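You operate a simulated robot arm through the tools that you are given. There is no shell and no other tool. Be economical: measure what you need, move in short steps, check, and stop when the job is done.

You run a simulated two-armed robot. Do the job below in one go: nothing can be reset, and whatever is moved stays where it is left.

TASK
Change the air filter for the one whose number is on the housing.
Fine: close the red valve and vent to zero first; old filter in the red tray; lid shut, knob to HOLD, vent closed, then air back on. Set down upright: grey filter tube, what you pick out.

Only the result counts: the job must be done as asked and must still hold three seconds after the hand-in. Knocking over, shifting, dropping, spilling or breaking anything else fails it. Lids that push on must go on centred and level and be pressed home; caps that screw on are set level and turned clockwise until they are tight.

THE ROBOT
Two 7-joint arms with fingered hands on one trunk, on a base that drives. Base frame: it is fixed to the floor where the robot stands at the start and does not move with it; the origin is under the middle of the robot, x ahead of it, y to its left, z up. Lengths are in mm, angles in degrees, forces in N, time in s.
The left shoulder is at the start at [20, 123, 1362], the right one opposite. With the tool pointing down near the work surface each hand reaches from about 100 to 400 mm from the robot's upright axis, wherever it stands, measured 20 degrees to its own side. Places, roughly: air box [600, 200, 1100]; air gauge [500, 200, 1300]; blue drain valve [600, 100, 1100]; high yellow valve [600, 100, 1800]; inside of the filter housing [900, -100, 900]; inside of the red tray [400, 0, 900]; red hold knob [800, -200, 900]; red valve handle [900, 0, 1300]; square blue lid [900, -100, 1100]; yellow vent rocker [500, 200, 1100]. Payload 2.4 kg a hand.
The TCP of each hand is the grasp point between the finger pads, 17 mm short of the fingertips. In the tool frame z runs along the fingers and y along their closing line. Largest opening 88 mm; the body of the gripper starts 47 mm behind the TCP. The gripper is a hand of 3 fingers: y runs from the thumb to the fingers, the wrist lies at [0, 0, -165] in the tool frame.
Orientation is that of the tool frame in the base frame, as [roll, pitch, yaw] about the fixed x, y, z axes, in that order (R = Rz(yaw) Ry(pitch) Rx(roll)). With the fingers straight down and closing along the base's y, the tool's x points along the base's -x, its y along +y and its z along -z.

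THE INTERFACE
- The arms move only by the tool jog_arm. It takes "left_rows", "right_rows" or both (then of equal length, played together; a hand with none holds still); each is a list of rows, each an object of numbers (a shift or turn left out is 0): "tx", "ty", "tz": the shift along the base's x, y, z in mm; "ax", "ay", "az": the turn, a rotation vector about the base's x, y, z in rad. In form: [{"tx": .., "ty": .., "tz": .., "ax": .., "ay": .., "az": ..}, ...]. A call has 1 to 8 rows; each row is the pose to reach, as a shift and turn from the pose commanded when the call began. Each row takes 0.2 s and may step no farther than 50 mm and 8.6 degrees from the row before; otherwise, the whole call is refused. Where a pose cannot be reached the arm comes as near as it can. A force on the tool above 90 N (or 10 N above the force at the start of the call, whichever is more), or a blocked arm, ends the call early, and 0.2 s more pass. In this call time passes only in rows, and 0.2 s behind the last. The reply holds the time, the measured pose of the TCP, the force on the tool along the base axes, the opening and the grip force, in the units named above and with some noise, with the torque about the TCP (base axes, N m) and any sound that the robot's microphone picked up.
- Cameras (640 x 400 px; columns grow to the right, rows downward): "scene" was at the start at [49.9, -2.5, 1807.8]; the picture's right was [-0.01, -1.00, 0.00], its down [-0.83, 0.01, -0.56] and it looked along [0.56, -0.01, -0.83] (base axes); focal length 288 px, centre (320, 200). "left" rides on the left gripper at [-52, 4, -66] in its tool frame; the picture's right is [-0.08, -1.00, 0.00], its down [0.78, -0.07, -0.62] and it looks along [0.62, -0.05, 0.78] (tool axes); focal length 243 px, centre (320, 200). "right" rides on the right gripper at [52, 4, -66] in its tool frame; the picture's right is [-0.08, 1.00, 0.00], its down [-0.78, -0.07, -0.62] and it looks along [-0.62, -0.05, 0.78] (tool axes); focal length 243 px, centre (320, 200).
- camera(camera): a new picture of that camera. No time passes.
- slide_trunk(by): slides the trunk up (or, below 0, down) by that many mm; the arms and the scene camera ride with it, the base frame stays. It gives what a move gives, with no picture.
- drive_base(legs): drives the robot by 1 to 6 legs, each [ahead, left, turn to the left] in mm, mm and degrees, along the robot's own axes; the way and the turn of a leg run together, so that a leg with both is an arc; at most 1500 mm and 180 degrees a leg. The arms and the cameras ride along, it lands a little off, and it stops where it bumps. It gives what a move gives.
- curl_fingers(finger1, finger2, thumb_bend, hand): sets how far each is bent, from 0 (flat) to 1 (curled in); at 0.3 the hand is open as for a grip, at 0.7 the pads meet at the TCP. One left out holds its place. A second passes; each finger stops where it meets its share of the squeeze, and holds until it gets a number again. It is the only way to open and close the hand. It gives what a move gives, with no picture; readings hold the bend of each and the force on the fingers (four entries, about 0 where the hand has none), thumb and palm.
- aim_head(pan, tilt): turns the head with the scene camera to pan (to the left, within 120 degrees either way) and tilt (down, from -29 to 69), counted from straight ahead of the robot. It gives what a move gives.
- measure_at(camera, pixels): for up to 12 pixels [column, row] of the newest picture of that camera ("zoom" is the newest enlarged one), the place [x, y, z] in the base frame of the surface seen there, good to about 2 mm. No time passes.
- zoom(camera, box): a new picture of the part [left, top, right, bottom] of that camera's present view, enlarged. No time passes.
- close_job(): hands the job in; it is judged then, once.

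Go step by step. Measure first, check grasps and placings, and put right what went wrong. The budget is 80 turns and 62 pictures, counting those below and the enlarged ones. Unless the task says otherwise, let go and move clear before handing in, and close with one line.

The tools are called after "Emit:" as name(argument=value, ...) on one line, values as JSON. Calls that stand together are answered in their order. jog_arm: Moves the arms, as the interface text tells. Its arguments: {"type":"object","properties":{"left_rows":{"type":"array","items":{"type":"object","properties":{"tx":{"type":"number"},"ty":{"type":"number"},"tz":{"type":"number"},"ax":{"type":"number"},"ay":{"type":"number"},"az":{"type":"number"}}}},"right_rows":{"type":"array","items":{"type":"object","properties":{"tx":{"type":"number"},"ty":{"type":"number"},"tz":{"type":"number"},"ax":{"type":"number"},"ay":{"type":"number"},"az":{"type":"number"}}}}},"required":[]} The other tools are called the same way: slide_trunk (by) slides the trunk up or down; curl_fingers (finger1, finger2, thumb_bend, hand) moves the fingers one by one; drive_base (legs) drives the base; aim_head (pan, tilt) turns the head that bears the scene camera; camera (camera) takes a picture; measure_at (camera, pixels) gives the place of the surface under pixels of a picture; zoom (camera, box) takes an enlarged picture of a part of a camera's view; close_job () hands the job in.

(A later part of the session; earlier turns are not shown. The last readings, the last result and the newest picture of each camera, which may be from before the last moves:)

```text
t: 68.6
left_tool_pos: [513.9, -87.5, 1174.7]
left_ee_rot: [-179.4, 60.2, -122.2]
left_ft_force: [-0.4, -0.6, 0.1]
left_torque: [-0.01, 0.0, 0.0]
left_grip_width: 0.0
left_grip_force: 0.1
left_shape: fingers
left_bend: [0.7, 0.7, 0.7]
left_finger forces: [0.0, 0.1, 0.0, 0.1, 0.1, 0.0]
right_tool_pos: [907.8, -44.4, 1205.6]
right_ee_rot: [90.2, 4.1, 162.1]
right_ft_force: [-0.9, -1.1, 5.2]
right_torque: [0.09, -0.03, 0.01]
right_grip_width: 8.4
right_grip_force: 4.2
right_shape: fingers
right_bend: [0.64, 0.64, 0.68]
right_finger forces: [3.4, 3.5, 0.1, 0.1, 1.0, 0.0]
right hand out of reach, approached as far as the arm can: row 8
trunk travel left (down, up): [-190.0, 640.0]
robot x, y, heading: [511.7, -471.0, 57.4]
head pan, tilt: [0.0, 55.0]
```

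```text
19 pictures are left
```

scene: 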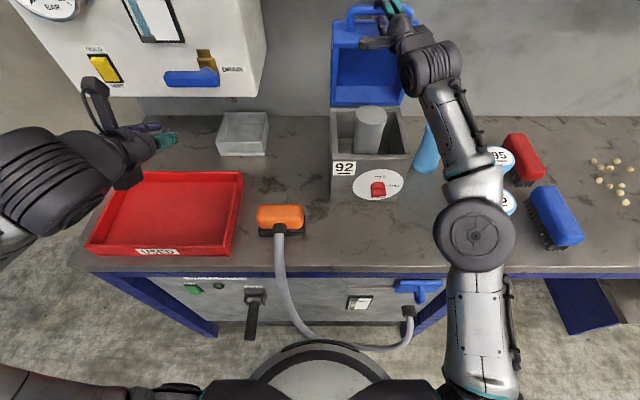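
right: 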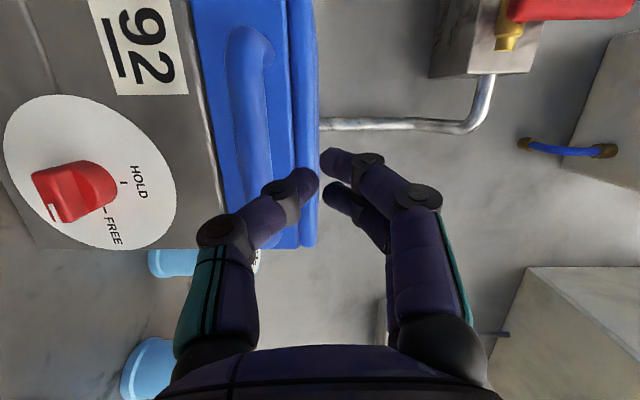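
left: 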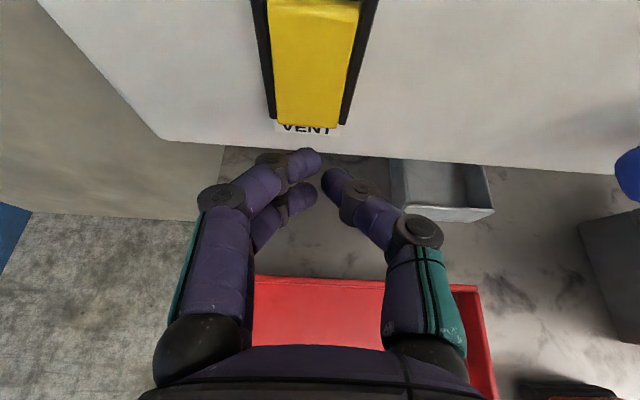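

Lid is ~88° open; the grey filter stands in the housing (370,130). Drive forward 40 mm to carry the lid past vertical, then let go.

Emit:
drive_base(legs=[[40, 0, 0]])

Emit:
curl_fingers(hand="right", finger1=0.4, finger2=0.4, thumb_bend=0.4)

Emit:
jog_arm(right_rows=[{"tx": -16, "ty": -25}, {"tx": -38, "ty": -59}, {"tx": -60, "ty": -93}])

Emit:
camera(camera="scene")

```text
t: 69.5
left_tool_pos: [536.9, -52.6, 1173.5]
left_ee_rot: [-179.5, 60.2, -122.1]
left_ft_force: [0.2, -0.8, -1.0]
left_torque: [-0.01, 0.02, -0.02]
left_grip_width: 0.1
left_grip_force: 0.0
left_shape: fingers
left_bend: [0.7, 0.7, 0.7]
left_finger forces: [0.0, 0.0, 0.0, 0.0, 0.0, 0.0]
right_tool_pos: [933.0, -9.8, 1203.3]
right_ee_rot: [90.6, 4.2, 162.2]
right_ft_force: [0.3, -0.4, 1.0]
right_torque: [0.02, 0.01, -0.03]
right_grip_width: 0.2
right_grip_force: 0.0
right_shape: fingers
right_bend: [0.7, 0.7, 0.7]
right_finger forces: [0.0, 0.1, 0.0, 0.0, 0.0, 0.0]
trunk travel left (down, up): [-190.0, 640.0]
robot x, y, heading: [528.8, -437.8, 57.5]
head pan, tilt: [0.0, 55.0]
```

```text
t: 70.5
left_tool_pos: [538.0, -53.8, 1173.6]
left_ee_rot: [-179.5, 60.2, -122.1]
left_ft_force: [0.4, -0.5, 0.6]
left_torque: [0.0, -0.01, 0.01]
left_grip_width: 0.1
left_grip_force: 0.1
left_shape: fingers
left_bend: [0.7, 0.7, 0.7]
left_finger forces: [0.0, 0.0, 0.1, 0.0, 0.0, 0.1]
right_tool_pos: [931.8, -9.4, 1204.2]
right_ee_rot: [90.6, 4.1, 162.1]
right_ft_force: [-0.4, -0.4, 0.5]
right_torque: [0.0, 0.01, -0.03]
right_grip_width: 62.1
right_grip_force: 0.1
right_shape: fingers
right_bend: [0.4, 0.4, 0.4]
right_finger forces: [0.1, 0.1, 0.0, 0.0, 0.0, 0.1]
trunk travel left (down, up): [-190.0, 640.0]
robot x, y, heading: [530.3, -441.7, 57.3]
head pan, tilt: [0.0, 55.0]
```

```text
t: 71.3
left_tool_pos: [538.5, -52.7, 1173.9]
left_ee_rot: [-179.5, 60.2, -122.3]
left_ft_force: [0.0, 0.5, 0.1]
left_torque: [0.01, -0.02, -0.02]
left_grip_width: 0.0
left_grip_force: 0.1
left_shape: fingers
left_bend: [0.7, 0.7, 0.7]
left_finger forces: [0.0, 0.1, 0.0, 0.0, 0.0, 0.0]
right_tool_pos: [875.6, -100.1, 1203.7]
right_ee_rot: [90.3, 4.0, 161.8]
right_ft_force: [0.3, -0.5, -0.3]
right_torque: [-0.02, 0.01, -0.01]
right_grip_width: 62.1
right_grip_force: 0.0
right_shape: fingers
right_bend: [0.4, 0.4, 0.4]
right_finger forces: [0.1, 0.0, 0.1, 0.0, 0.1, 0.0]
right hand out of reach, approached as far as the arm can: row 3
trunk travel left (down, up): [-190.0, 640.0]
robot x, y, heading: [530.5, -440.8, 57.6]
head pan, tilt: [0.0, 55.0]
```

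```text
18 pictures are left
```

scene: 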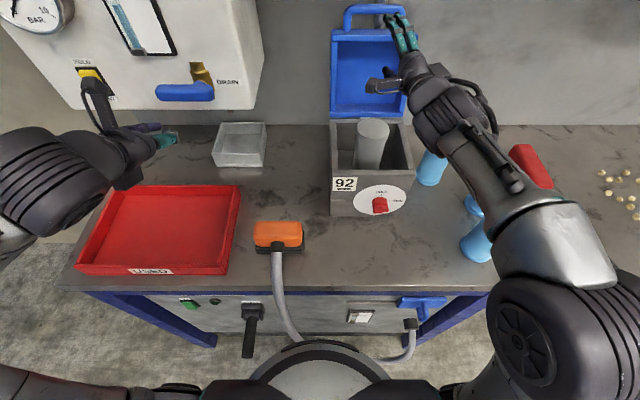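

Lid stays open. Measure the old filter top, housing rims, filter 92 and the tray.

Emit:
measure_at(camera="scene", pixels=[[373, 128], [358, 127], [389, 127], [373, 119], [373, 136], [334, 170], [409, 165], [345, 178], [402, 176], [434, 155], [160, 230], [372, 160]])

Emit:
zoom(camera="scene", box=[310, 100, 450, 200])

```text
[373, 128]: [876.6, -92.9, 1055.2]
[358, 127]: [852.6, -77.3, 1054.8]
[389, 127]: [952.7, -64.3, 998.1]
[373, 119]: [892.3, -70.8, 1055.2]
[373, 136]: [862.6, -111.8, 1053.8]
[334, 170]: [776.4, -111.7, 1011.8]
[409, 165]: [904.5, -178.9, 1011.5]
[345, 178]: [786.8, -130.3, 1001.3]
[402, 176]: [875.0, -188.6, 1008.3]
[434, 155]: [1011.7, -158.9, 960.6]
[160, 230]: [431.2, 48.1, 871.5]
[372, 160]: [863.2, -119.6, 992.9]
```

```text
4.00 times, centred on (380, 150) of scene
```

zoom: 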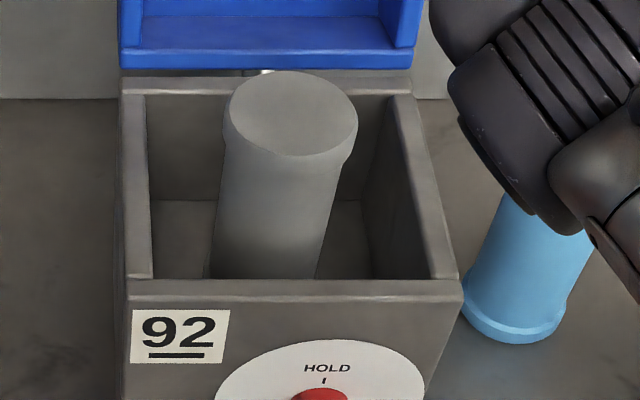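

Old filter: centre s=788, d=395, top 1055, radius ~28; housing rim z≈1011. Roll the right hand back to fingers-lateral and pitch it 40° down above the filter.

Emit:
jog_arm(right_rows=[{"ax": -0.0756, "ay": -0.1178}, {"ax": -0.1512, "ay": -0.2356}, {"ax": -0.2268, "ay": -0.3534}, {"ax": -0.3024, "ay": -0.4712}, {"ax": -0.378, "ay": -0.589}, {"ax": -0.4536, "ay": -0.7068}, {"ax": -0.5292, "ay": -0.8246}, {"ax": -0.6048, "ay": -0.9424}])

Emit:
jog_arm(right_rows=[{"ax": -0.069, "ay": -0.107}, {"ax": -0.137, "ay": -0.214}, {"ax": -0.206, "ay": -0.321}])

Emit:
jog_arm(right_rows=[{"ax": -0.094, "ay": 0.06}, {"ax": -0.187, "ay": 0.12}, {"ax": -0.281, "ay": 0.18}, {"ax": -0.374, "ay": 0.24}])

Emit:
curl_fingers(hand="right", finger1=0.3, finger2=0.3, thumb_bend=0.3)

```text
t: 73.1
left_tool_pos: [536.4, -53.5, 1174.4]
left_ee_rot: [-179.5, 60.2, -122.1]
left_ft_force: [-0.1, -1.0, 0.4]
left_torque: [-0.02, 0.02, -0.01]
left_grip_width: 0.0
left_grip_force: 0.1
left_shape: fingers
left_bend: [0.7, 0.7, 0.7]
left_finger forces: [0.0, 0.1, 0.0, 0.0, 0.0, 0.1]
right_tool_pos: [875.5, -98.6, 1204.2]
right_ee_rot: [122.3, 64.1, -176.9]
right_ft_force: [0.8, 0.7, 0.1]
right_torque: [0.0, 0.01, 0.02]
right_grip_width: 62.1
right_grip_force: 0.0
right_shape: fingers
right_bend: [0.4, 0.4, 0.4]
right_finger forces: [0.0, 0.0, 0.0, 0.0, 0.0, 0.0]
trunk travel left (down, up): [-190.0, 640.0]
robot x, y, heading: [532.4, -438.5, 57.3]
head pan, tilt: [0.0, 55.0]
```

```text
t: 73.9
left_tool_pos: [536.9, -53.0, 1174.5]
left_ee_rot: [-179.4, 60.2, -122.0]
left_ft_force: [0.1, -0.5, -0.1]
left_torque: [-0.02, 0.02, 0.0]
left_grip_width: 0.1
left_grip_force: 0.0
left_shape: fingers
left_bend: [0.7, 0.7, 0.7]
left_finger forces: [0.0, 0.0, 0.0, 0.1, 0.1, 0.1]
right_tool_pos: [874.9, -99.6, 1205.2]
right_ee_rot: [-179.1, 75.2, -121.3]
right_ft_force: [0.4, -0.3, -0.5]
right_torque: [-0.01, -0.02, -0.01]
right_grip_width: 62.0
right_grip_force: 0.0
right_shape: fingers
right_bend: [0.4, 0.4, 0.4]
right_finger forces: [0.1, 0.0, 0.0, 0.0, 0.1, 0.0]
trunk travel left (down, up): [-190.0, 640.0]
robot x, y, heading: [531.6, -436.8, 57.5]
head pan, tilt: [0.0, 55.0]
```

```text
t: 74.9
left_tool_pos: [537.1, -53.5, 1174.3]
left_ee_rot: [-179.5, 60.1, -122.1]
left_ft_force: [0.2, 0.3, -0.1]
left_torque: [-0.01, 0.0, -0.01]
left_grip_width: 0.1
left_grip_force: 0.1
left_shape: fingers
left_bend: [0.7, 0.7, 0.7]
left_finger forces: [0.0, 0.1, 0.0, 0.1, 0.0, 0.0]
right_tool_pos: [871.6, -105.4, 1197.1]
right_ee_rot: [179.8, 49.7, -122.2]
right_ft_force: [-0.4, -0.2, 0.6]
right_torque: [0.01, 0.03, -0.02]
right_grip_width: 62.1
right_grip_force: 0.1
right_shape: fingers
right_bend: [0.4, 0.4, 0.4]
right_finger forces: [0.1, 0.1, 0.0, 0.0, 0.0, 0.0]
right hand out of reach, approached as far as the arm can: row 4
trunk travel left (down, up): [-190.0, 640.0]
robot x, y, heading: [530.4, -438.9, 57.5]
head pan, tilt: [0.0, 55.0]
```

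```text
t: 75.9
left_tool_pos: [537.2, -52.6, 1173.2]
left_ee_rot: [-179.5, 60.1, -122.1]
left_ft_force: [-0.5, 0.4, -0.6]
left_torque: [0.02, 0.02, 0.0]
left_grip_width: 0.0
left_grip_force: 0.0
left_shape: fingers
left_bend: [0.7, 0.7, 0.7]
left_finger forces: [0.0, 0.0, 0.1, 0.0, 0.0, 0.0]
right_tool_pos: [870.4, -105.4, 1197.4]
right_ee_rot: [179.8, 49.8, -122.4]
right_ft_force: [-0.7, 0.4, 0.0]
right_torque: [-0.01, 0.0, -0.02]
right_grip_width: 84.1
right_grip_force: 0.2
right_shape: fingers
right_bend: [0.3, 0.3, 0.3]
right_finger forces: [0.0, 0.1, 0.1, 0.1, 0.0, 0.1]
trunk travel left (down, up): [-190.0, 640.0]
robot x, y, heading: [528.2, -438.1, 57.2]
head pan, tilt: [0.0, 55.0]
```

Hand is pitched 40° above the filter. Descend around it and close.

Emit:
jog_arm(right_rows=[{"tx": 2.2, "ty": 6.3, "tz": -42}, {"tx": 2.2, "ty": 6.3, "tz": -84}, {"tx": 2.2, "ty": 6.3, "tz": -126}, {"tx": 2.2, "ty": 6.3, "tz": -167}])

Emit:
camera(camera="right")

```text
t: 76.9
left_tool_pos: [537.5, -52.6, 1173.8]
left_ee_rot: [-179.4, 60.2, -122.1]
left_ft_force: [-0.6, 0.1, -0.3]
left_torque: [-0.01, 0.01, 0.01]
left_grip_width: 0.0
left_grip_force: 0.0
left_shape: fingers
left_bend: [0.7, 0.7, 0.7]
left_finger forces: [0.0, 0.0, 0.0, 0.1, 0.1, 0.0]
right_tool_pos: [871.6, -96.8, 1029.6]
right_ee_rot: [179.8, 50.0, -122.4]
right_ft_force: [0.5, 0.7, 0.0]
right_torque: [0.03, 0.02, 0.02]
right_grip_width: 84.3
right_grip_force: 0.0
right_shape: fingers
right_bend: [0.3, 0.3, 0.3]
right_finger forces: [0.0, 0.0, 0.0, 0.0, 0.0, 0.0]
trunk travel left (down, up): [-190.0, 640.0]
robot x, y, heading: [533.2, -435.7, 57.4]
head pan, tilt: [0.0, 55.0]
```

```text
16 pictures are left
```

right: 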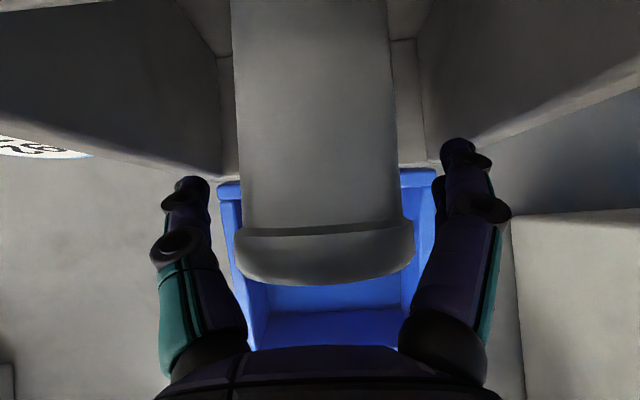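

Filter centred between the fingers. Close and lift 60 mm.

Emit:
curl_fingers(hand="right", finger1=0.7, finger2=0.7, thumb_bend=0.7)

Emit:
jog_arm(right_rows=[{"tz": 15}, {"tz": 35}, {"tz": 65}, {"tz": 100}, {"tz": 130}])

Emit:
camera(camera="scene")

```text
t: 77.9
left_tool_pos: [537.6, -53.4, 1173.7]
left_ee_rot: [-179.4, 60.2, -122.2]
left_ft_force: [-0.8, 0.5, -0.3]
left_torque: [0.0, 0.05, -0.01]
left_grip_width: 0.2
left_grip_force: 0.1
left_shape: fingers
left_bend: [0.7, 0.7, 0.7]
left_finger forces: [0.0, 0.0, 0.1, 0.0, 0.1, 0.0]
right_tool_pos: [871.4, -97.2, 1030.4]
right_ee_rot: [179.8, 49.8, -122.3]
right_ft_force: [-0.2, -0.2, 0.0]
right_torque: [0.0, 0.01, -0.01]
right_grip_width: 49.2
right_grip_force: 15.9
right_shape: fingers
right_bend: [0.5, 0.51, 0.53]
right_finger forces: [7.8, 8.1, 0.0, 0.0, 15.7, 0.0]
trunk travel left (down, up): [-190.0, 640.0]
robot x, y, heading: [531.1, -443.9, 57.2]
head pan, tilt: [0.0, 55.0]
```

```text
t: 79.1
left_tool_pos: [538.1, -52.8, 1172.9]
left_ee_rot: [-179.5, 60.2, -122.1]
left_ft_force: [-0.1, 0.0, -0.9]
left_torque: [0.02, 0.0, -0.01]
left_grip_width: 0.0
left_grip_force: 0.0
left_shape: fingers
left_bend: [0.7, 0.7, 0.7]
left_finger forces: [0.1, 0.0, 0.0, 0.1, 0.1, 0.0]
right_tool_pos: [871.9, -99.5, 1161.2]
right_ee_rot: [179.9, 49.8, -122.2]
right_ft_force: [0.4, 0.2, -1.8]
right_torque: [0.01, 0.03, 0.0]
right_grip_width: 49.2
right_grip_force: 15.3
right_shape: fingers
right_bend: [0.5, 0.51, 0.53]
right_finger forces: [7.7, 8.1, 0.0, 0.1, 15.9, 0.0]
trunk travel left (down, up): [-190.0, 640.0]
robot x, y, heading: [535.2, -440.8, 57.4]
head pan, tilt: [0.0, 55.0]
```

```text
15 pictures are left
```

scene: 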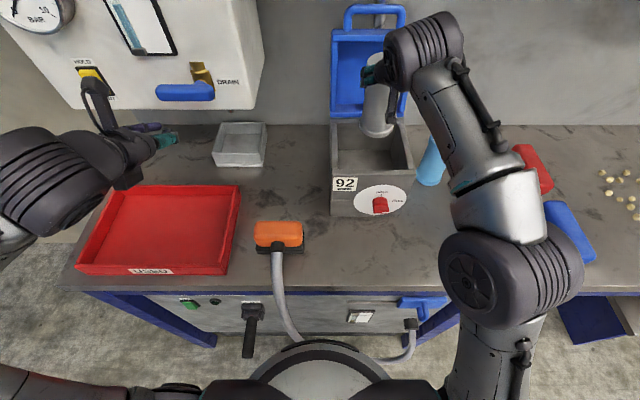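

Old filter is out, bottom at ~1059, held upright. Back off and drive left to bring it over the red tray (centre s=357, d=270).

Emit:
drive_base(legs=[[-90, 0, 0], [0, 430, 0]])

Emit:
jog_arm(right_rows=[{"tz": -40}, {"tz": -80}, {"tz": -120}])

Emit:
camera(camera="scene")

```text
t: 82.5
left_tool_pos: [130.1, 108.1, 1173.8]
left_ee_rot: [-179.4, 60.2, -122.9]
left_ft_force: [0.5, 0.1, 0.2]
left_torque: [-0.04, 0.0, -0.01]
left_grip_width: 0.0
left_grip_force: 0.0
left_shape: fingers
left_bend: [0.7, 0.7, 0.7]
left_finger forces: [0.0, 0.1, 0.0, 0.0, 0.0, 0.1]
right_tool_pos: [462.9, 57.7, 1160.5]
right_ee_rot: [179.7, 49.7, -123.0]
right_ft_force: [-0.1, -0.3, -1.1]
right_torque: [0.03, 0.02, 0.02]
right_grip_width: 49.6
right_grip_force: 15.5
right_shape: fingers
right_bend: [0.5, 0.51, 0.53]
right_finger forces: [7.8, 8.0, 0.1, 0.0, 15.7, 0.0]
trunk travel left (down, up): [-190.0, 640.0]
robot x, y, heading: [119.8, -276.7, 57.0]
head pan, tilt: [0.0, 55.0]
```

```text
t: 83.3
left_tool_pos: [129.2, 108.5, 1174.0]
left_ee_rot: [-179.3, 60.2, -122.9]
left_ft_force: [0.7, 1.3, 0.1]
left_torque: [0.0, 0.0, 0.01]
left_grip_width: 0.2
left_grip_force: 0.1
left_shape: fingers
left_bend: [0.7, 0.7, 0.7]
left_finger forces: [0.0, 0.0, 0.0, 0.0, 0.0, 0.0]
right_tool_pos: [464.2, 59.1, 1040.2]
right_ee_rot: [179.9, 49.8, -123.1]
right_ft_force: [0.1, -0.1, -1.4]
right_torque: [-0.02, 0.0, 0.0]
right_grip_width: 49.2
right_grip_force: 16.0
right_shape: fingers
right_bend: [0.5, 0.51, 0.53]
right_finger forces: [7.7, 8.0, 0.0, 0.0, 15.6, 0.0]
trunk travel left (down, up): [-190.0, 640.0]
robot x, y, heading: [121.5, -275.8, 56.7]
head pan, tilt: [0.0, 55.0]
```

```text
14 pictures are left
```

scene: 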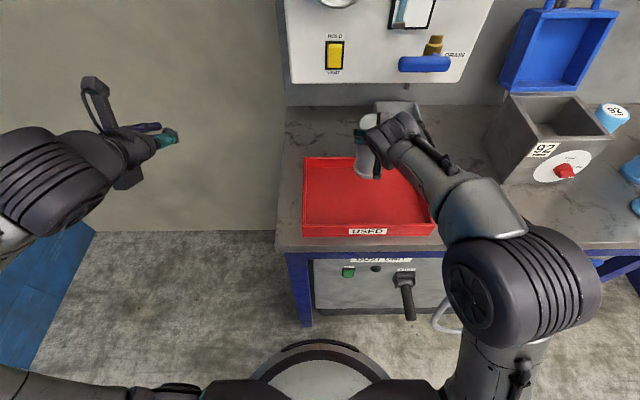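

Filter is over the tray, bottom ~938 vs floor 870. Shift back 35 mm and lower until touch.

Emit:
jog_arm(right_rows=[{"tx": -18.9, "ty": -29.5}, {"tx": -18.9, "ty": -29.5, "tz": -35}, {"tx": -18.9, "ty": -29.5, "tz": -58}, {"tx": -18.9, "ty": -29.5, "tz": -64}, {"tx": -18.9, "ty": -29.5, "tz": -67}])

```text
t: 84.5
left_tool_pos: [129.9, 108.3, 1173.2]
left_ee_rot: [-179.5, 60.2, -122.9]
left_ft_force: [0.1, -0.4, -0.2]
left_torque: [-0.02, 0.0, -0.03]
left_grip_width: 0.1
left_grip_force: 0.1
left_shape: fingers
left_bend: [0.7, 0.7, 0.7]
left_finger forces: [0.0, 0.1, 0.0, 0.0, 0.1, 0.1]
right_tool_pos: [445.5, 28.0, 974.1]
right_ee_rot: [179.8, 49.8, -123.1]
right_ft_force: [0.9, 0.6, -1.5]
right_torque: [-0.02, 0.0, 0.02]
right_grip_width: 49.3
right_grip_force: 15.6
right_shape: fingers
right_bend: [0.5, 0.51, 0.53]
right_finger forces: [7.7, 7.9, 0.1, 0.0, 15.8, 0.0]
trunk travel left (down, up): [-190.0, 640.0]
robot x, y, heading: [117.0, -276.7, 56.5]
head pan, tilt: [0.0, 55.0]
```

Not yet touching (Fz −1.5, the filter's weight). Lower in small steps.

Emit:
jog_arm(right_rows=[{"tz": -2}, {"tz": -4}])

Emit:
zoom(camera="scene", box=[290, 100, 450, 240])

```text
t: 85.1
left_tool_pos: [128.6, 107.9, 1174.8]
left_ee_rot: [-179.6, 60.3, -123.0]
left_ft_force: [-1.0, 0.5, 0.3]
left_torque: [0.02, -0.01, 0.0]
left_grip_width: 0.1
left_grip_force: 0.1
left_shape: fingers
left_bend: [0.7, 0.7, 0.7]
left_finger forces: [0.0, 0.0, 0.0, 0.0, 0.0, 0.0]
right_tool_pos: [444.8, 28.4, 972.5]
right_ee_rot: [179.7, 50.1, -123.0]
right_ft_force: [1.1, -1.9, 12.8]
right_torque: [0.14, 0.03, -0.01]
right_grip_width: 49.4
right_grip_force: 15.8
right_shape: fingers
right_bend: [0.53, 0.53, 0.53]
right_finger forces: [7.5, 7.4, 0.1, 0.0, 16.9, 0.1]
trunk travel left (down, up): [-190.0, 640.0]
robot x, y, heading: [119.4, -277.7, 56.7]
head pan, tilt: [0.0, 55.0]
```

```text
2.86 times, centred on (370, 170) of scene
```

zoom: 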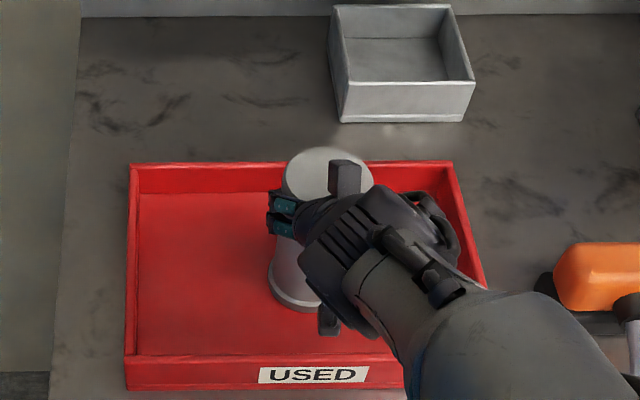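

Touching with 12.8 N. Relieve, open, and rise straight up.

Emit:
jog_arm(right_rows=[{"tz": 1.5}])

Emit:
curl_fingers(hand="right", finger1=0.3, finger2=0.3, thumb_bend=0.3)

Emit:
jog_arm(right_rows=[{"tz": 20}, {"tz": 50}, {"tz": 95}, {"tz": 140}, {"tz": 180}])

Emit:
drive_base(legs=[[0, -530, 0.6]])

Emit:
aim_head(pan=0, tilt=52)

Emit:
camera(camera="scene")

```text
t: 85.5
left_tool_pos: [130.1, 108.9, 1174.3]
left_ee_rot: [-179.5, 60.2, -122.9]
left_ft_force: [0.2, -0.4, -0.5]
left_torque: [0.02, 0.0, 0.01]
left_grip_width: 0.0
left_grip_force: 0.1
left_shape: fingers
left_bend: [0.7, 0.7, 0.7]
left_finger forces: [0.0, 0.1, 0.0, 0.0, 0.0, 0.0]
right_tool_pos: [445.8, 28.5, 973.7]
right_ee_rot: [179.6, 49.9, -123.1]
right_ft_force: [0.4, -0.5, 8.6]
right_torque: [0.14, 0.04, 0.01]
right_grip_width: 49.4
right_grip_force: 15.9
right_shape: fingers
right_bend: [0.53, 0.53, 0.53]
right_finger forces: [7.7, 7.7, 0.0, 0.0, 16.7, 0.0]
trunk travel left (down, up): [-190.0, 640.0]
robot x, y, heading: [119.5, -277.4, 56.5]
head pan, tilt: [0.0, 55.0]
```

```text
t: 86.5
left_tool_pos: [129.7, 108.4, 1174.3]
left_ee_rot: [-179.4, 60.1, -123.0]
left_ft_force: [0.5, 0.6, -0.4]
left_torque: [-0.03, 0.01, -0.02]
left_grip_width: 0.2
left_grip_force: 0.0
left_shape: fingers
left_bend: [0.7, 0.7, 0.7]
left_finger forces: [0.0, 0.0, 0.0, 0.0, 0.0, 0.0]
right_tool_pos: [445.7, 28.8, 972.3]
right_ee_rot: [179.8, 49.8, -123.0]
right_ft_force: [-0.1, -0.6, -0.7]
right_torque: [0.01, -0.03, 0.01]
right_grip_width: 84.1
right_grip_force: 0.2
right_shape: fingers
right_bend: [0.3, 0.3, 0.3]
right_finger forces: [0.0, 0.1, 0.1, 0.0, 0.0, 0.0]
trunk travel left (down, up): [-190.0, 640.0]
robot x, y, heading: [116.7, -278.3, 56.8]
head pan, tilt: [0.0, 55.0]
```

```text
t: 87.7
left_tool_pos: [129.3, 108.3, 1173.5]
left_ee_rot: [-179.4, 60.2, -122.9]
left_ft_force: [-0.6, 0.1, -0.2]
left_torque: [0.02, 0.03, -0.01]
left_grip_width: 0.2
left_grip_force: 0.1
left_shape: fingers
left_bend: [0.7, 0.7, 0.7]
left_finger forces: [0.0, 0.1, 0.1, 0.1, 0.0, 0.0]
right_tool_pos: [445.0, 27.0, 1150.6]
right_ee_rot: [179.7, 49.9, -122.9]
right_ft_force: [0.1, 0.6, -0.2]
right_torque: [0.02, -0.03, -0.02]
right_grip_width: 84.2
right_grip_force: 0.1
right_shape: fingers
right_bend: [0.3, 0.3, 0.3]
right_finger forces: [0.0, 0.0, 0.0, 0.1, 0.1, 0.0]
trunk travel left (down, up): [-190.0, 640.0]
robot x, y, heading: [122.3, -278.8, 56.4]
head pan, tilt: [0.0, 55.0]
```

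```text
t: 90.7
left_tool_pos: [569.9, -180.9, 1173.7]
left_ee_rot: [-179.5, 60.2, -122.4]
left_ft_force: [0.1, -0.1, -0.7]
left_torque: [0.01, -0.02, 0.01]
left_grip_width: 0.0
left_grip_force: 0.0
left_shape: fingers
left_bend: [0.7, 0.7, 0.7]
left_finger forces: [0.1, 0.1, 0.0, 0.1, 0.0, 0.1]
right_tool_pos: [886.4, -259.0, 1151.0]
right_ee_rot: [179.9, 49.8, -122.7]
right_ft_force: [0.0, 0.1, -1.4]
right_torque: [0.02, -0.01, -0.02]
right_grip_width: 84.2
right_grip_force: 0.0
right_shape: fingers
right_bend: [0.3, 0.3, 0.3]
right_finger forces: [0.0, 0.0, 0.0, 0.0, 0.1, 0.0]
trunk travel left (down, up): [-190.0, 640.0]
robot x, y, heading: [560.4, -566.7, 56.9]
head pan, tilt: [0.0, 55.0]
```

```text
t: 91.4
left_tool_pos: [570.3, -181.4, 1173.5]
left_ee_rot: [-179.5, 60.2, -122.5]
left_ft_force: [0.1, -0.4, -0.4]
left_torque: [0.0, -0.02, 0.0]
left_grip_width: 0.0
left_grip_force: 0.1
left_shape: fingers
left_bend: [0.7, 0.7, 0.7]
left_finger forces: [0.0, 0.0, 0.1, 0.1, 0.0, 0.0]
right_tool_pos: [886.1, -258.1, 1150.2]
right_ee_rot: [179.9, 49.9, -122.6]
right_ft_force: [0.1, -0.2, -0.2]
right_torque: [0.0, 0.01, 0.02]
right_grip_width: 84.0
right_grip_force: 0.0
right_shape: fingers
right_bend: [0.3, 0.3, 0.3]
right_finger forces: [0.0, 0.1, 0.1, 0.0, 0.1, 0.0]
trunk travel left (down, up): [-190.0, 640.0]
robot x, y, heading: [561.9, -571.7, 57.2]
head pan, tilt: [0.0, 52.0]
```

```text
12 pictures are left
```

scene: 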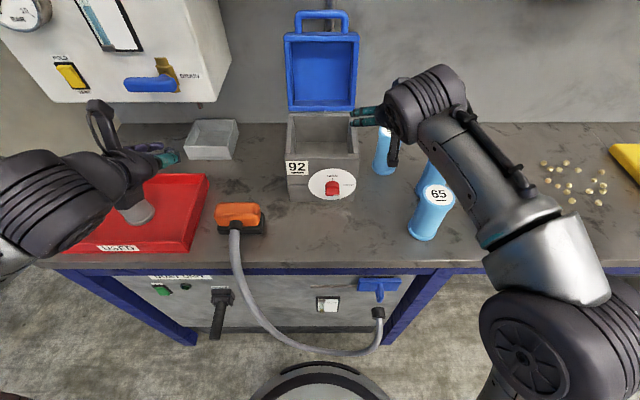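

The old filter stands upright in the tray (140,212). Drive right and forward so the right hand hovers before filter 92 (s≈956, d≈434).

Emit:
drive_base(legs=[[0, -70, 0], [125, 0, 0]])

Emit:
camera(camera="right")

```text
t: 93.2
left_tool_pos: [699.0, -112.8, 1174.2]
left_ee_rot: [-179.5, 60.2, -122.6]
left_ft_force: [0.5, -0.7, -0.1]
left_torque: [0.01, -0.04, 0.02]
left_grip_width: 0.1
left_grip_force: 0.0
left_shape: fingers
left_bend: [0.7, 0.7, 0.7]
left_finger forces: [0.1, 0.0, 0.0, 0.0, 0.0, 0.0]
right_tool_pos: [1014.8, -191.0, 1149.5]
right_ee_rot: [179.7, 49.9, -122.7]
right_ft_force: [-0.1, -0.2, -0.6]
right_torque: [0.02, 0.02, -0.01]
right_grip_width: 84.1
right_grip_force: 0.1
right_shape: fingers
right_bend: [0.3, 0.3, 0.3]
right_finger forces: [0.0, 0.1, 0.0, 0.0, 0.1, 0.0]
trunk travel left (down, up): [-190.0, 640.0]
robot x, y, heading: [693.0, -500.1, 57.0]
head pan, tilt: [0.0, 52.0]
```

```text
11 pictures are left
```

right: 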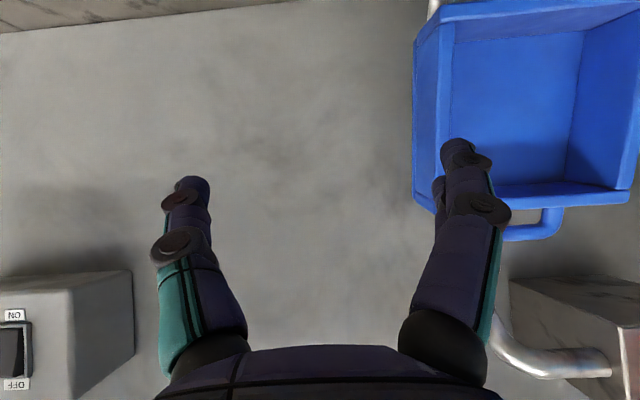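

TCP at s=957, d=387. Check filter 92 in the scene view before descending.

Emit:
zoom(camera="scene", box=[240, 80, 440, 220])

```text
2.86 times, centred on (340, 150) of scene
```

zoom: 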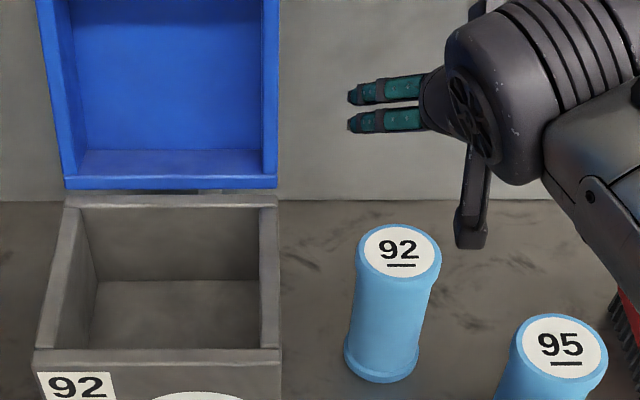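

Emit:
measure_at(camera="zoom", pixels=[[399, 252], [358, 252], [439, 252], [399, 228], [399, 276], [559, 345], [276, 195], [62, 210], [50, 350], [275, 352], [180, 300], [130, 255]])

```text
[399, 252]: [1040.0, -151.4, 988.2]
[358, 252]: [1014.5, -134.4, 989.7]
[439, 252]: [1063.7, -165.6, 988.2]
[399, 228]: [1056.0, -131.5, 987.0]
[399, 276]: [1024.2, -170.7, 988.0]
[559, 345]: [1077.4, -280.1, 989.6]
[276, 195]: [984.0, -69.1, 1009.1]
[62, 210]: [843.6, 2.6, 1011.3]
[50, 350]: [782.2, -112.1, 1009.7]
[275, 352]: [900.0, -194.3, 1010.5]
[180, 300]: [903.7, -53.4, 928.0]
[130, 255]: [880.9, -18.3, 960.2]
```

Filter 92 centre s=957, d=434. Move over and descend, then grip.

Emit:
jog_arm(right_rows=[{"tx": 21.7, "ty": 33.8}, {"tx": 21.7, "ty": 33.8, "tz": -45}, {"tx": 21.7, "ty": 33.8, "tz": -90}, {"tx": 21.7, "ty": 33.8, "tz": -135}, {"tx": 21.7, "ty": 33.8, "tz": -170}, {"tx": 21.7, "ty": 33.8, "tz": -186}])

Emit:
camera(camera="right")

```text
t: 94.7
left_tool_pos: [699.5, -113.4, 1174.2]
left_ee_rot: [-179.5, 60.2, -122.6]
left_ft_force: [0.0, 0.5, 0.4]
left_torque: [0.03, 0.01, 0.01]
left_grip_width: 0.0
left_grip_force: 0.0
left_shape: fingers
left_bend: [0.7, 0.7, 0.7]
left_finger forces: [0.0, 0.1, 0.0, 0.1, 0.1, 0.1]
right_tool_pos: [1037.0, -157.9, 962.8]
right_ee_rot: [179.9, 49.8, -122.7]
right_ft_force: [-0.2, 0.2, -0.7]
right_torque: [0.0, 0.02, 0.0]
right_grip_width: 84.1
right_grip_force: 0.0
right_shape: fingers
right_bend: [0.3, 0.3, 0.3]
right_finger forces: [0.0, 0.2, 0.0, 0.1, 0.0, 0.0]
trunk travel left (down, up): [-190.0, 640.0]
robot x, y, heading: [692.6, -498.7, 56.9]
head pan, tilt: [0.0, 52.0]
```

```text
9 pictures are left
```

right: 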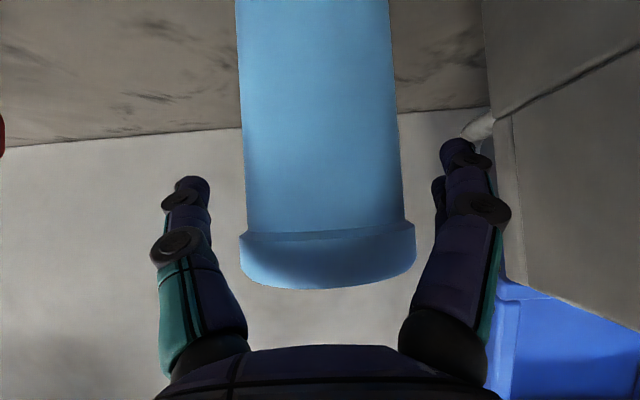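

Well centred. Grip, lift 186 mm, then back off 40 and drive left 169 to be above the housing.

Emit:
curl_fingers(hand="right", finger1=0.7, finger2=0.7, thumb_bend=0.7)

Emit:
jog_arm(right_rows=[{"tz": 15}, {"tz": 45}, {"tz": 85}, {"tz": 125}, {"tz": 160}, {"tz": 186}])

Emit:
drive_base(legs=[[-42, 0, 0], [0, 169, 0.3]])

Emit:
zoom(camera="scene", box=[260, 20, 480, 200])

```text
t: 95.7
left_tool_pos: [698.8, -113.1, 1174.3]
left_ee_rot: [-179.5, 60.1, -122.5]
left_ft_force: [0.1, -0.2, 0.6]
left_torque: [-0.01, 0.0, 0.02]
left_grip_width: 0.1
left_grip_force: 0.1
left_shape: fingers
left_bend: [0.7, 0.7, 0.7]
left_finger forces: [0.0, 0.0, 0.0, 0.0, 0.0, 0.1]
right_tool_pos: [1036.6, -157.6, 963.3]
right_ee_rot: [179.8, 49.8, -122.7]
right_ft_force: [0.3, -0.2, 0.6]
right_torque: [-0.02, -0.01, 0.0]
right_grip_width: 49.5
right_grip_force: 14.7
right_shape: fingers
right_bend: [0.51, 0.52, 0.51]
right_finger forces: [7.3, 7.7, 0.0, 0.0, 14.9, 0.0]
trunk travel left (down, up): [-190.0, 640.0]
robot x, y, heading: [695.1, -503.9, 57.0]
head pan, tilt: [0.0, 52.0]
```

```text
t: 97.0
left_tool_pos: [699.7, -113.7, 1173.9]
left_ee_rot: [-179.5, 60.2, -122.7]
left_ft_force: [-1.5, 0.9, -0.3]
left_torque: [0.02, -0.01, 0.02]
left_grip_width: 0.0
left_grip_force: 0.0
left_shape: fingers
left_bend: [0.7, 0.7, 0.7]
left_finger forces: [0.0, 0.0, 0.1, 0.1, 0.0, 0.0]
right_tool_pos: [1037.5, -157.7, 1151.4]
right_ee_rot: [179.8, 49.8, -122.7]
right_ft_force: [0.1, -0.5, -1.7]
right_torque: [-0.03, 0.0, 0.04]
right_grip_width: 49.5
right_grip_force: 15.3
right_shape: fingers
right_bend: [0.51, 0.52, 0.51]
right_finger forces: [7.2, 7.6, 0.0, 0.0, 14.9, 0.0]
trunk travel left (down, up): [-190.0, 640.0]
robot x, y, heading: [692.7, -498.7, 57.0]
head pan, tilt: [0.0, 52.0]
```

```text
t: 99.0
left_tool_pos: [529.5, -54.9, 1173.9]
left_ee_rot: [-179.5, 60.2, -122.2]
left_ft_force: [0.4, 0.2, 0.9]
left_torque: [0.0, 0.03, 0.0]
left_grip_width: 0.0
left_grip_force: 0.0
left_shape: fingers
left_bend: [0.7, 0.7, 0.7]
left_finger forces: [0.0, 0.0, 0.0, 0.0, 0.0, 0.1]
right_tool_pos: [866.8, -95.8, 1150.7]
right_ee_rot: [179.8, 49.8, -122.4]
right_ft_force: [0.5, 0.7, -1.2]
right_torque: [-0.04, 0.03, 0.03]
right_grip_width: 49.5
right_grip_force: 14.1
right_shape: fingers
right_bend: [0.51, 0.52, 0.51]
right_finger forces: [7.3, 7.5, 0.0, 0.0, 15.0, 0.1]
trunk travel left (down, up): [-190.0, 640.0]
robot x, y, heading: [523.5, -444.0, 57.7]
head pan, tilt: [0.0, 52.0]
```

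```text
2.22 times, centred on (370, 110) of scene
```

zoom: 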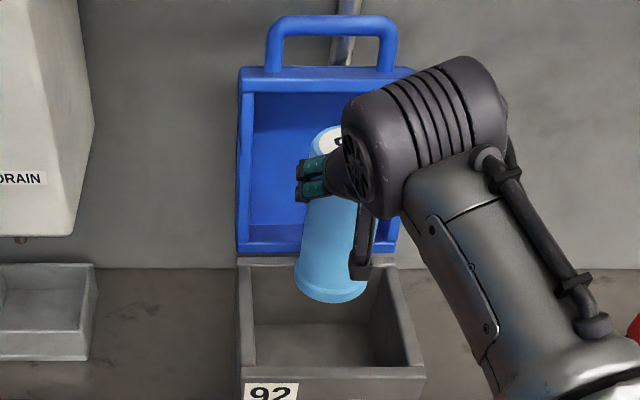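

Over the housing at s=780, d=395; shift +7.6 and lower to just above the floor (928).

Emit:
jog_arm(right_rows=[{"tx": 6.4, "ty": -4.1}, {"tx": 6.4, "ty": -4.1, "tz": -40}, {"tx": 6.4, "ty": -4.1, "tz": -80}, {"tx": 6.4, "ty": -4.1, "tz": -108}, {"tx": 6.4, "ty": -4.1, "tz": -118}, {"tx": 6.4, "ty": -4.1, "tz": -121}])

```text
t: 100.4
left_tool_pos: [529.9, -55.9, 1173.4]
left_ee_rot: [-179.5, 60.2, -122.2]
left_ft_force: [-0.3, -0.6, 0.1]
left_torque: [-0.01, 0.04, -0.02]
left_grip_width: 0.0
left_grip_force: 0.1
left_shape: fingers
left_bend: [0.7, 0.7, 0.7]
left_finger forces: [0.0, 0.0, 0.0, 0.1, 0.0, 0.0]
right_tool_pos: [874.2, -101.1, 1032.2]
right_ee_rot: [179.8, 49.9, -122.5]
right_ft_force: [-0.9, -0.3, -2.1]
right_torque: [0.0, 0.03, -0.03]
right_grip_width: 49.2
right_grip_force: 14.8
right_shape: fingers
right_bend: [0.51, 0.52, 0.51]
right_finger forces: [7.3, 7.6, 0.0, 0.0, 14.7, 0.1]
trunk travel left (down, up): [-190.0, 640.0]
robot x, y, heading: [529.8, -441.9, 57.1]
head pan, tilt: [0.0, 52.0]
```

Still hanging free; lower in small steps to contact.

Emit:
jog_arm(right_rows=[{"tz": -2}, {"tz": -4}])

```text
t: 101.0
left_tool_pos: [530.6, -56.5, 1174.9]
left_ee_rot: [-179.6, 60.3, -122.3]
left_ft_force: [0.7, -0.5, 0.6]
left_torque: [0.03, 0.04, -0.02]
left_grip_width: 0.1
left_grip_force: 0.0
left_shape: fingers
left_bend: [0.7, 0.7, 0.7]
left_finger forces: [0.0, 0.1, 0.1, 0.1, 0.0, 0.0]
right_tool_pos: [875.0, -100.8, 1027.5]
right_ee_rot: [179.8, 50.0, -122.5]
right_ft_force: [0.4, -0.2, 5.2]
right_torque: [0.05, 0.02, 0.01]
right_grip_width: 49.2
right_grip_force: 14.9
right_shape: fingers
right_bend: [0.52, 0.53, 0.51]
right_finger forces: [7.4, 7.3, 0.1, 0.0, 15.2, 0.0]
trunk travel left (down, up): [-190.0, 640.0]
robot x, y, heading: [523.5, -441.0, 57.1]
head pan, tilt: [0.0, 52.0]
```

Contact (5 N). Release, rise straight up and check the seating.

Emit:
curl_fingers(hand="right", finger1=0.3, finger2=0.3, thumb_bend=0.3)

Emit:
jog_arm(right_rows=[{"tz": 25}, {"tz": 60}, {"tz": 100}, {"tz": 140}, {"tx": -15, "ty": -23, "tz": 160}, {"tx": -35, "ty": -54, "tz": 160}])

Emit:
camera(camera="scene")

Emit:
measure_at(camera="scene", pixels=[[380, 130], [375, 140], [330, 20], [355, 28], [340, 95], [352, 5]])

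```text
t: 102.0
left_tool_pos: [529.8, -53.7, 1174.0]
left_ee_rot: [-179.5, 60.2, -122.3]
left_ft_force: [0.1, -0.1, 0.0]
left_torque: [0.03, -0.03, 0.02]
left_grip_width: 0.0
left_grip_force: 0.1
left_shape: fingers
left_bend: [0.7, 0.7, 0.7]
left_finger forces: [0.1, 0.0, 0.1, 0.1, 0.0, 0.1]
right_tool_pos: [874.7, -100.9, 1025.8]
right_ee_rot: [179.7, 49.8, -122.5]
right_ft_force: [-0.2, 0.2, -1.2]
right_torque: [-0.01, 0.01, 0.01]
right_grip_width: 84.3
right_grip_force: 0.0
right_shape: fingers
right_bend: [0.3, 0.3, 0.3]
right_finger forces: [0.0, 0.0, 0.0, 0.1, 0.0, 0.0]
trunk travel left (down, up): [-190.0, 640.0]
robot x, y, heading: [526.9, -439.2, 57.3]
head pan, tilt: [0.0, 52.0]
```

```text
t: 103.4
left_tool_pos: [528.8, -55.6, 1174.4]
left_ee_rot: [-179.5, 60.2, -122.2]
left_ft_force: [-0.2, -0.6, 0.0]
left_torque: [0.0, -0.02, 0.03]
left_grip_width: 0.2
left_grip_force: 0.0
left_shape: fingers
left_bend: [0.7, 0.7, 0.7]
left_finger forces: [0.0, 0.0, 0.0, 0.0, 0.0, 0.1]
right_tool_pos: [839.7, -156.5, 1185.9]
right_ee_rot: [179.8, 49.8, -122.4]
right_ft_force: [-1.0, 0.4, -0.1]
right_torque: [-0.03, -0.01, 0.01]
right_grip_width: 84.2
right_grip_force: 0.1
right_shape: fingers
right_bend: [0.3, 0.3, 0.3]
right_finger forces: [0.0, 0.0, 0.1, 0.0, 0.0, 0.0]
trunk travel left (down, up): [-190.0, 640.0]
robot x, y, heading: [522.5, -439.2, 57.1]
head pan, tilt: [0.0, 52.0]
```

```text
7 pictures are left
```

scene: 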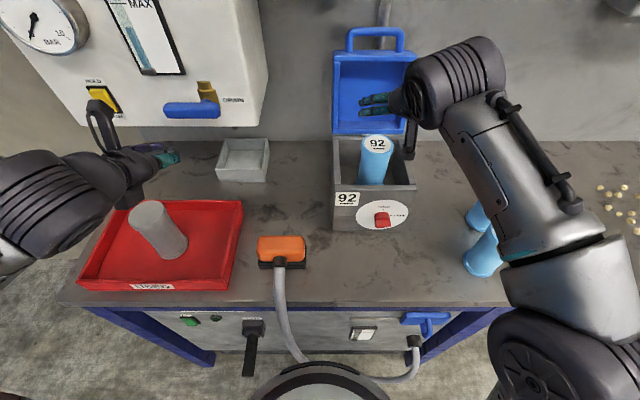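

```text
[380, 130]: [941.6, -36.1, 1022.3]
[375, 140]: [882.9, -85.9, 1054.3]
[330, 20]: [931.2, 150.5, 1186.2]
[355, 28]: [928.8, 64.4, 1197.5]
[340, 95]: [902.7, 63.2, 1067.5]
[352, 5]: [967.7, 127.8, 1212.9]
```

New filter is in place upright; old one upright in the tray. Measure the open lid's handle and frame for closing.

Emit:
measure_at(camera="scene", pixels=[[375, 32], [360, 33], [392, 32], [351, 45], [375, 58], [375, 75], [343, 100], [343, 128], [408, 60], [337, 62], [380, 128], [371, 139]])

```text
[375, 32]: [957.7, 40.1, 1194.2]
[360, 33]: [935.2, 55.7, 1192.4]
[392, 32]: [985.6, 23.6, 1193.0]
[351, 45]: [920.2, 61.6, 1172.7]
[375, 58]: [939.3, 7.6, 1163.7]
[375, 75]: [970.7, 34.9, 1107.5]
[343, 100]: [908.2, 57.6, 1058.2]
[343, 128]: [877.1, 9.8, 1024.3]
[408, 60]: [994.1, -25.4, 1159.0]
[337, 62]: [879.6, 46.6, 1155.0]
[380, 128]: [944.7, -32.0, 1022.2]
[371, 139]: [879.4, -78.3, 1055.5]
```

The lid leans back at ~123° with the handle bar at d≈557, z≈1188, s≈787. I'll raise the trunk, drive up to the bench and roll the hand 90° about its own axis to grip the bar.

Emit:
slide_trunk(by=170)

Emit:
drive_base(legs=[[50, 0, 0]])

Emit:
jog_arm(right_rows=[{"ax": 0.058, "ay": 0.0903, "az": -0.09}, {"ax": 0.116, "ay": 0.1806, "az": -0.18}, {"ax": 0.174, "ay": 0.2709, "az": -0.27}, {"ax": 0.232, "ay": 0.3612, "az": -0.36}, {"ax": 0.29, "ay": 0.4515, "az": -0.45}, {"ax": 0.348, "ay": 0.5418, "az": -0.54}, {"ax": 0.406, "ay": 0.6321, "az": -0.63}, {"ax": 0.464, "ay": 0.7224, "az": -0.72}])

Emit:
jog_arm(right_rows=[{"ax": 0.058, "ay": 0.0903, "az": -0.09}, {"ax": 0.116, "ay": 0.1806, "az": -0.18}, {"ax": 0.186, "ay": 0.2906, "az": -0.2896}])

```text
t: 105.3
left_tool_pos: [528.7, -55.4, 1344.0]
left_ee_rot: [-179.6, 60.3, -122.2]
left_ft_force: [-0.5, 1.0, -0.9]
left_torque: [0.02, 0.01, -0.05]
left_grip_width: 0.2
left_grip_force: 0.0
left_shape: fingers
left_bend: [0.7, 0.7, 0.7]
left_finger forces: [0.0, 0.1, 0.0, 0.0, 0.0, 0.0]
right_tool_pos: [839.1, -156.0, 1355.9]
right_ee_rot: [179.8, 49.8, -122.4]
right_ft_force: [0.0, 0.3, 0.4]
right_torque: [0.01, 0.01, -0.01]
right_grip_width: 84.1
right_grip_force: 0.0
right_shape: fingers
right_bend: [0.3, 0.3, 0.3]
right_finger forces: [0.0, 0.0, 0.0, 0.0, 0.0, 0.0]
trunk travel left (down, up): [-360.0, 470.0]
robot x, y, heading: [523.1, -443.7, 57.4]
head pan, tilt: [0.0, 52.0]
```

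```text
t: 106.3
left_tool_pos: [557.4, -11.7, 1343.9]
left_ee_rot: [-179.5, 60.1, -122.2]
left_ft_force: [-0.1, -0.1, 0.2]
left_torque: [-0.01, 0.03, 0.02]
left_grip_width: 0.0
left_grip_force: 0.1
left_shape: fingers
left_bend: [0.7, 0.7, 0.7]
left_finger forces: [0.1, 0.0, 0.1, 0.1, 0.0, 0.0]
right_tool_pos: [867.1, -110.3, 1355.9]
right_ee_rot: [179.8, 49.7, -122.3]
right_ft_force: [0.6, -0.4, -0.5]
right_torque: [0.04, 0.0, 0.01]
right_grip_width: 83.9
right_grip_force: 0.0
right_shape: fingers
right_bend: [0.3, 0.3, 0.3]
right_finger forces: [0.0, 0.0, 0.0, 0.0, 0.0, 0.0]
trunk travel left (down, up): [-360.0, 470.0]
robot x, y, heading: [551.5, -401.2, 57.3]
head pan, tilt: [0.0, 52.0]
```

```text
t: 108.1
left_tool_pos: [556.3, -11.6, 1344.2]
left_ee_rot: [-179.6, 60.2, -122.2]
left_ft_force: [-0.6, -0.5, 0.4]
left_torque: [0.02, -0.02, -0.03]
left_grip_width: 0.0
left_grip_force: 0.0
left_shape: fingers
left_bend: [0.7, 0.7, 0.7]
left_finger forces: [0.0, 0.0, 0.0, 0.1, 0.0, 0.0]
right_tool_pos: [867.1, -112.8, 1356.1]
right_ee_rot: [132.5, 19.4, 164.7]
right_ft_force: [-0.3, -0.5, -0.2]
right_torque: [0.01, -0.02, 0.01]
right_grip_width: 84.1
right_grip_force: 0.0
right_shape: fingers
right_bend: [0.3, 0.3, 0.3]
right_finger forces: [0.0, 0.0, 0.0, 0.1, 0.0, 0.1]
trunk travel left (down, up): [-360.0, 470.0]
robot x, y, heading: [552.4, -395.7, 57.2]
head pan, tilt: [0.0, 52.0]
```

```text
refused: row 3 steps farther than a row can; nothing moved
```

Roll works. Finish it in four smaller rows, then pitch up 8° and move to the pre-grasp point.

Emit:
jog_arm(right_rows=[{"ax": 0.0467, "ay": 0.0727, "az": -0.0725}, {"ax": 0.0933, "ay": 0.1454, "az": -0.145}, {"ax": 0.14, "ay": 0.2181, "az": -0.2175}, {"ax": 0.1866, "ay": 0.2908, "az": -0.2899}])

Emit:
jog_arm(right_rows=[{"tx": 12, "ty": 19, "tz": -20, "ax": 0.059, "ay": -0.0378}, {"tx": 30, "ty": 47, "tz": -45, "ax": 0.118, "ay": -0.0756}, {"tx": 50, "ty": 78, "tz": -75, "ax": 0.118, "ay": -0.0756}, {"tx": 60, "ty": 93.5, "tz": -100, "ax": 0.118, "ay": -0.0756}, {"tx": 65.4, "ty": 105, "tz": -134, "ax": 0.118, "ay": -0.0756}])

Emit:
camera(camera="right")

```text
t: 109.1
left_tool_pos: [557.0, -12.0, 1343.9]
left_ee_rot: [-179.5, 60.2, -122.2]
left_ft_force: [0.2, -0.5, 0.8]
left_torque: [0.0, 0.03, 0.0]
left_grip_width: 0.1
left_grip_force: 0.0
left_shape: fingers
left_bend: [0.7, 0.7, 0.7]
left_finger forces: [0.0, 0.0, 0.0, 0.1, 0.0, 0.1]
right_tool_pos: [867.0, -112.1, 1357.1]
right_ee_rot: [129.4, -0.1, 147.5]
right_ft_force: [0.1, 0.2, 0.0]
right_torque: [-0.01, -0.03, 0.01]
right_grip_width: 84.2
right_grip_force: 0.0
right_shape: fingers
right_bend: [0.3, 0.3, 0.3]
right_finger forces: [0.0, 0.0, 0.0, 0.0, 0.1, 0.1]
trunk travel left (down, up): [-360.0, 470.0]
robot x, y, heading: [550.9, -404.0, 57.4]
head pan, tilt: [0.0, 52.0]
```

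```text
t: 110.3
left_tool_pos: [556.8, -11.7, 1343.8]
left_ee_rot: [-179.5, 60.1, -122.1]
left_ft_force: [0.2, -0.4, -0.1]
left_torque: [-0.01, -0.01, 0.0]
left_grip_width: 0.0
left_grip_force: 0.1
left_shape: fingers
left_bend: [0.7, 0.7, 0.7]
left_finger forces: [0.0, 0.1, 0.1, 0.0, 0.0, 0.0]
right_tool_pos: [930.0, -7.7, 1221.4]
right_ee_rot: [121.5, 0.1, 147.7]
right_ft_force: [-0.4, 0.1, 0.2]
right_torque: [0.0, 0.04, -0.02]
right_grip_width: 84.2
right_grip_force: 0.0
right_shape: fingers
right_bend: [0.3, 0.3, 0.3]
right_finger forces: [0.0, 0.0, 0.1, 0.1, 0.0, 0.1]
trunk travel left (down, up): [-360.0, 470.0]
robot x, y, heading: [550.4, -402.2, 57.6]
head pan, tilt: [0.0, 52.0]
```

```text
6 pictures are left
```

right: 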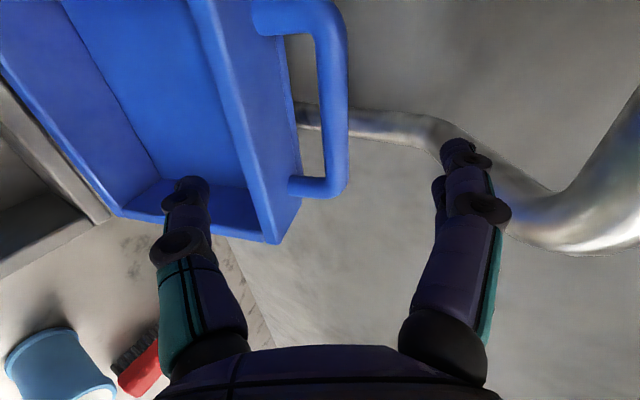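

Excellent view: the bar (332,100) lies between thumb and fingers; the lid edge at ~(285,100). Measure them.

Emit:
measure_at(camera="right", pixels=[[332, 60], [334, 100], [334, 140], [320, 100], [345, 100], [335, 175], [283, 120], [265, 120], [300, 20], [190, 190], [460, 150], [400, 125]])

```text
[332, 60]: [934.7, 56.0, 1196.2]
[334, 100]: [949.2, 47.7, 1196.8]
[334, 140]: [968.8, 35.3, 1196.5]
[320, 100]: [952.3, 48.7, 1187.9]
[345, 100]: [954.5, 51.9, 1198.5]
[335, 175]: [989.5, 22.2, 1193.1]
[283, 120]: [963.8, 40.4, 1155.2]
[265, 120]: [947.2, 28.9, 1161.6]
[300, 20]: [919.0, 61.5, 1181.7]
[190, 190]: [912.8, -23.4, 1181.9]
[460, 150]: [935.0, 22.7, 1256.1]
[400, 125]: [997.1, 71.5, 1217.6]
```

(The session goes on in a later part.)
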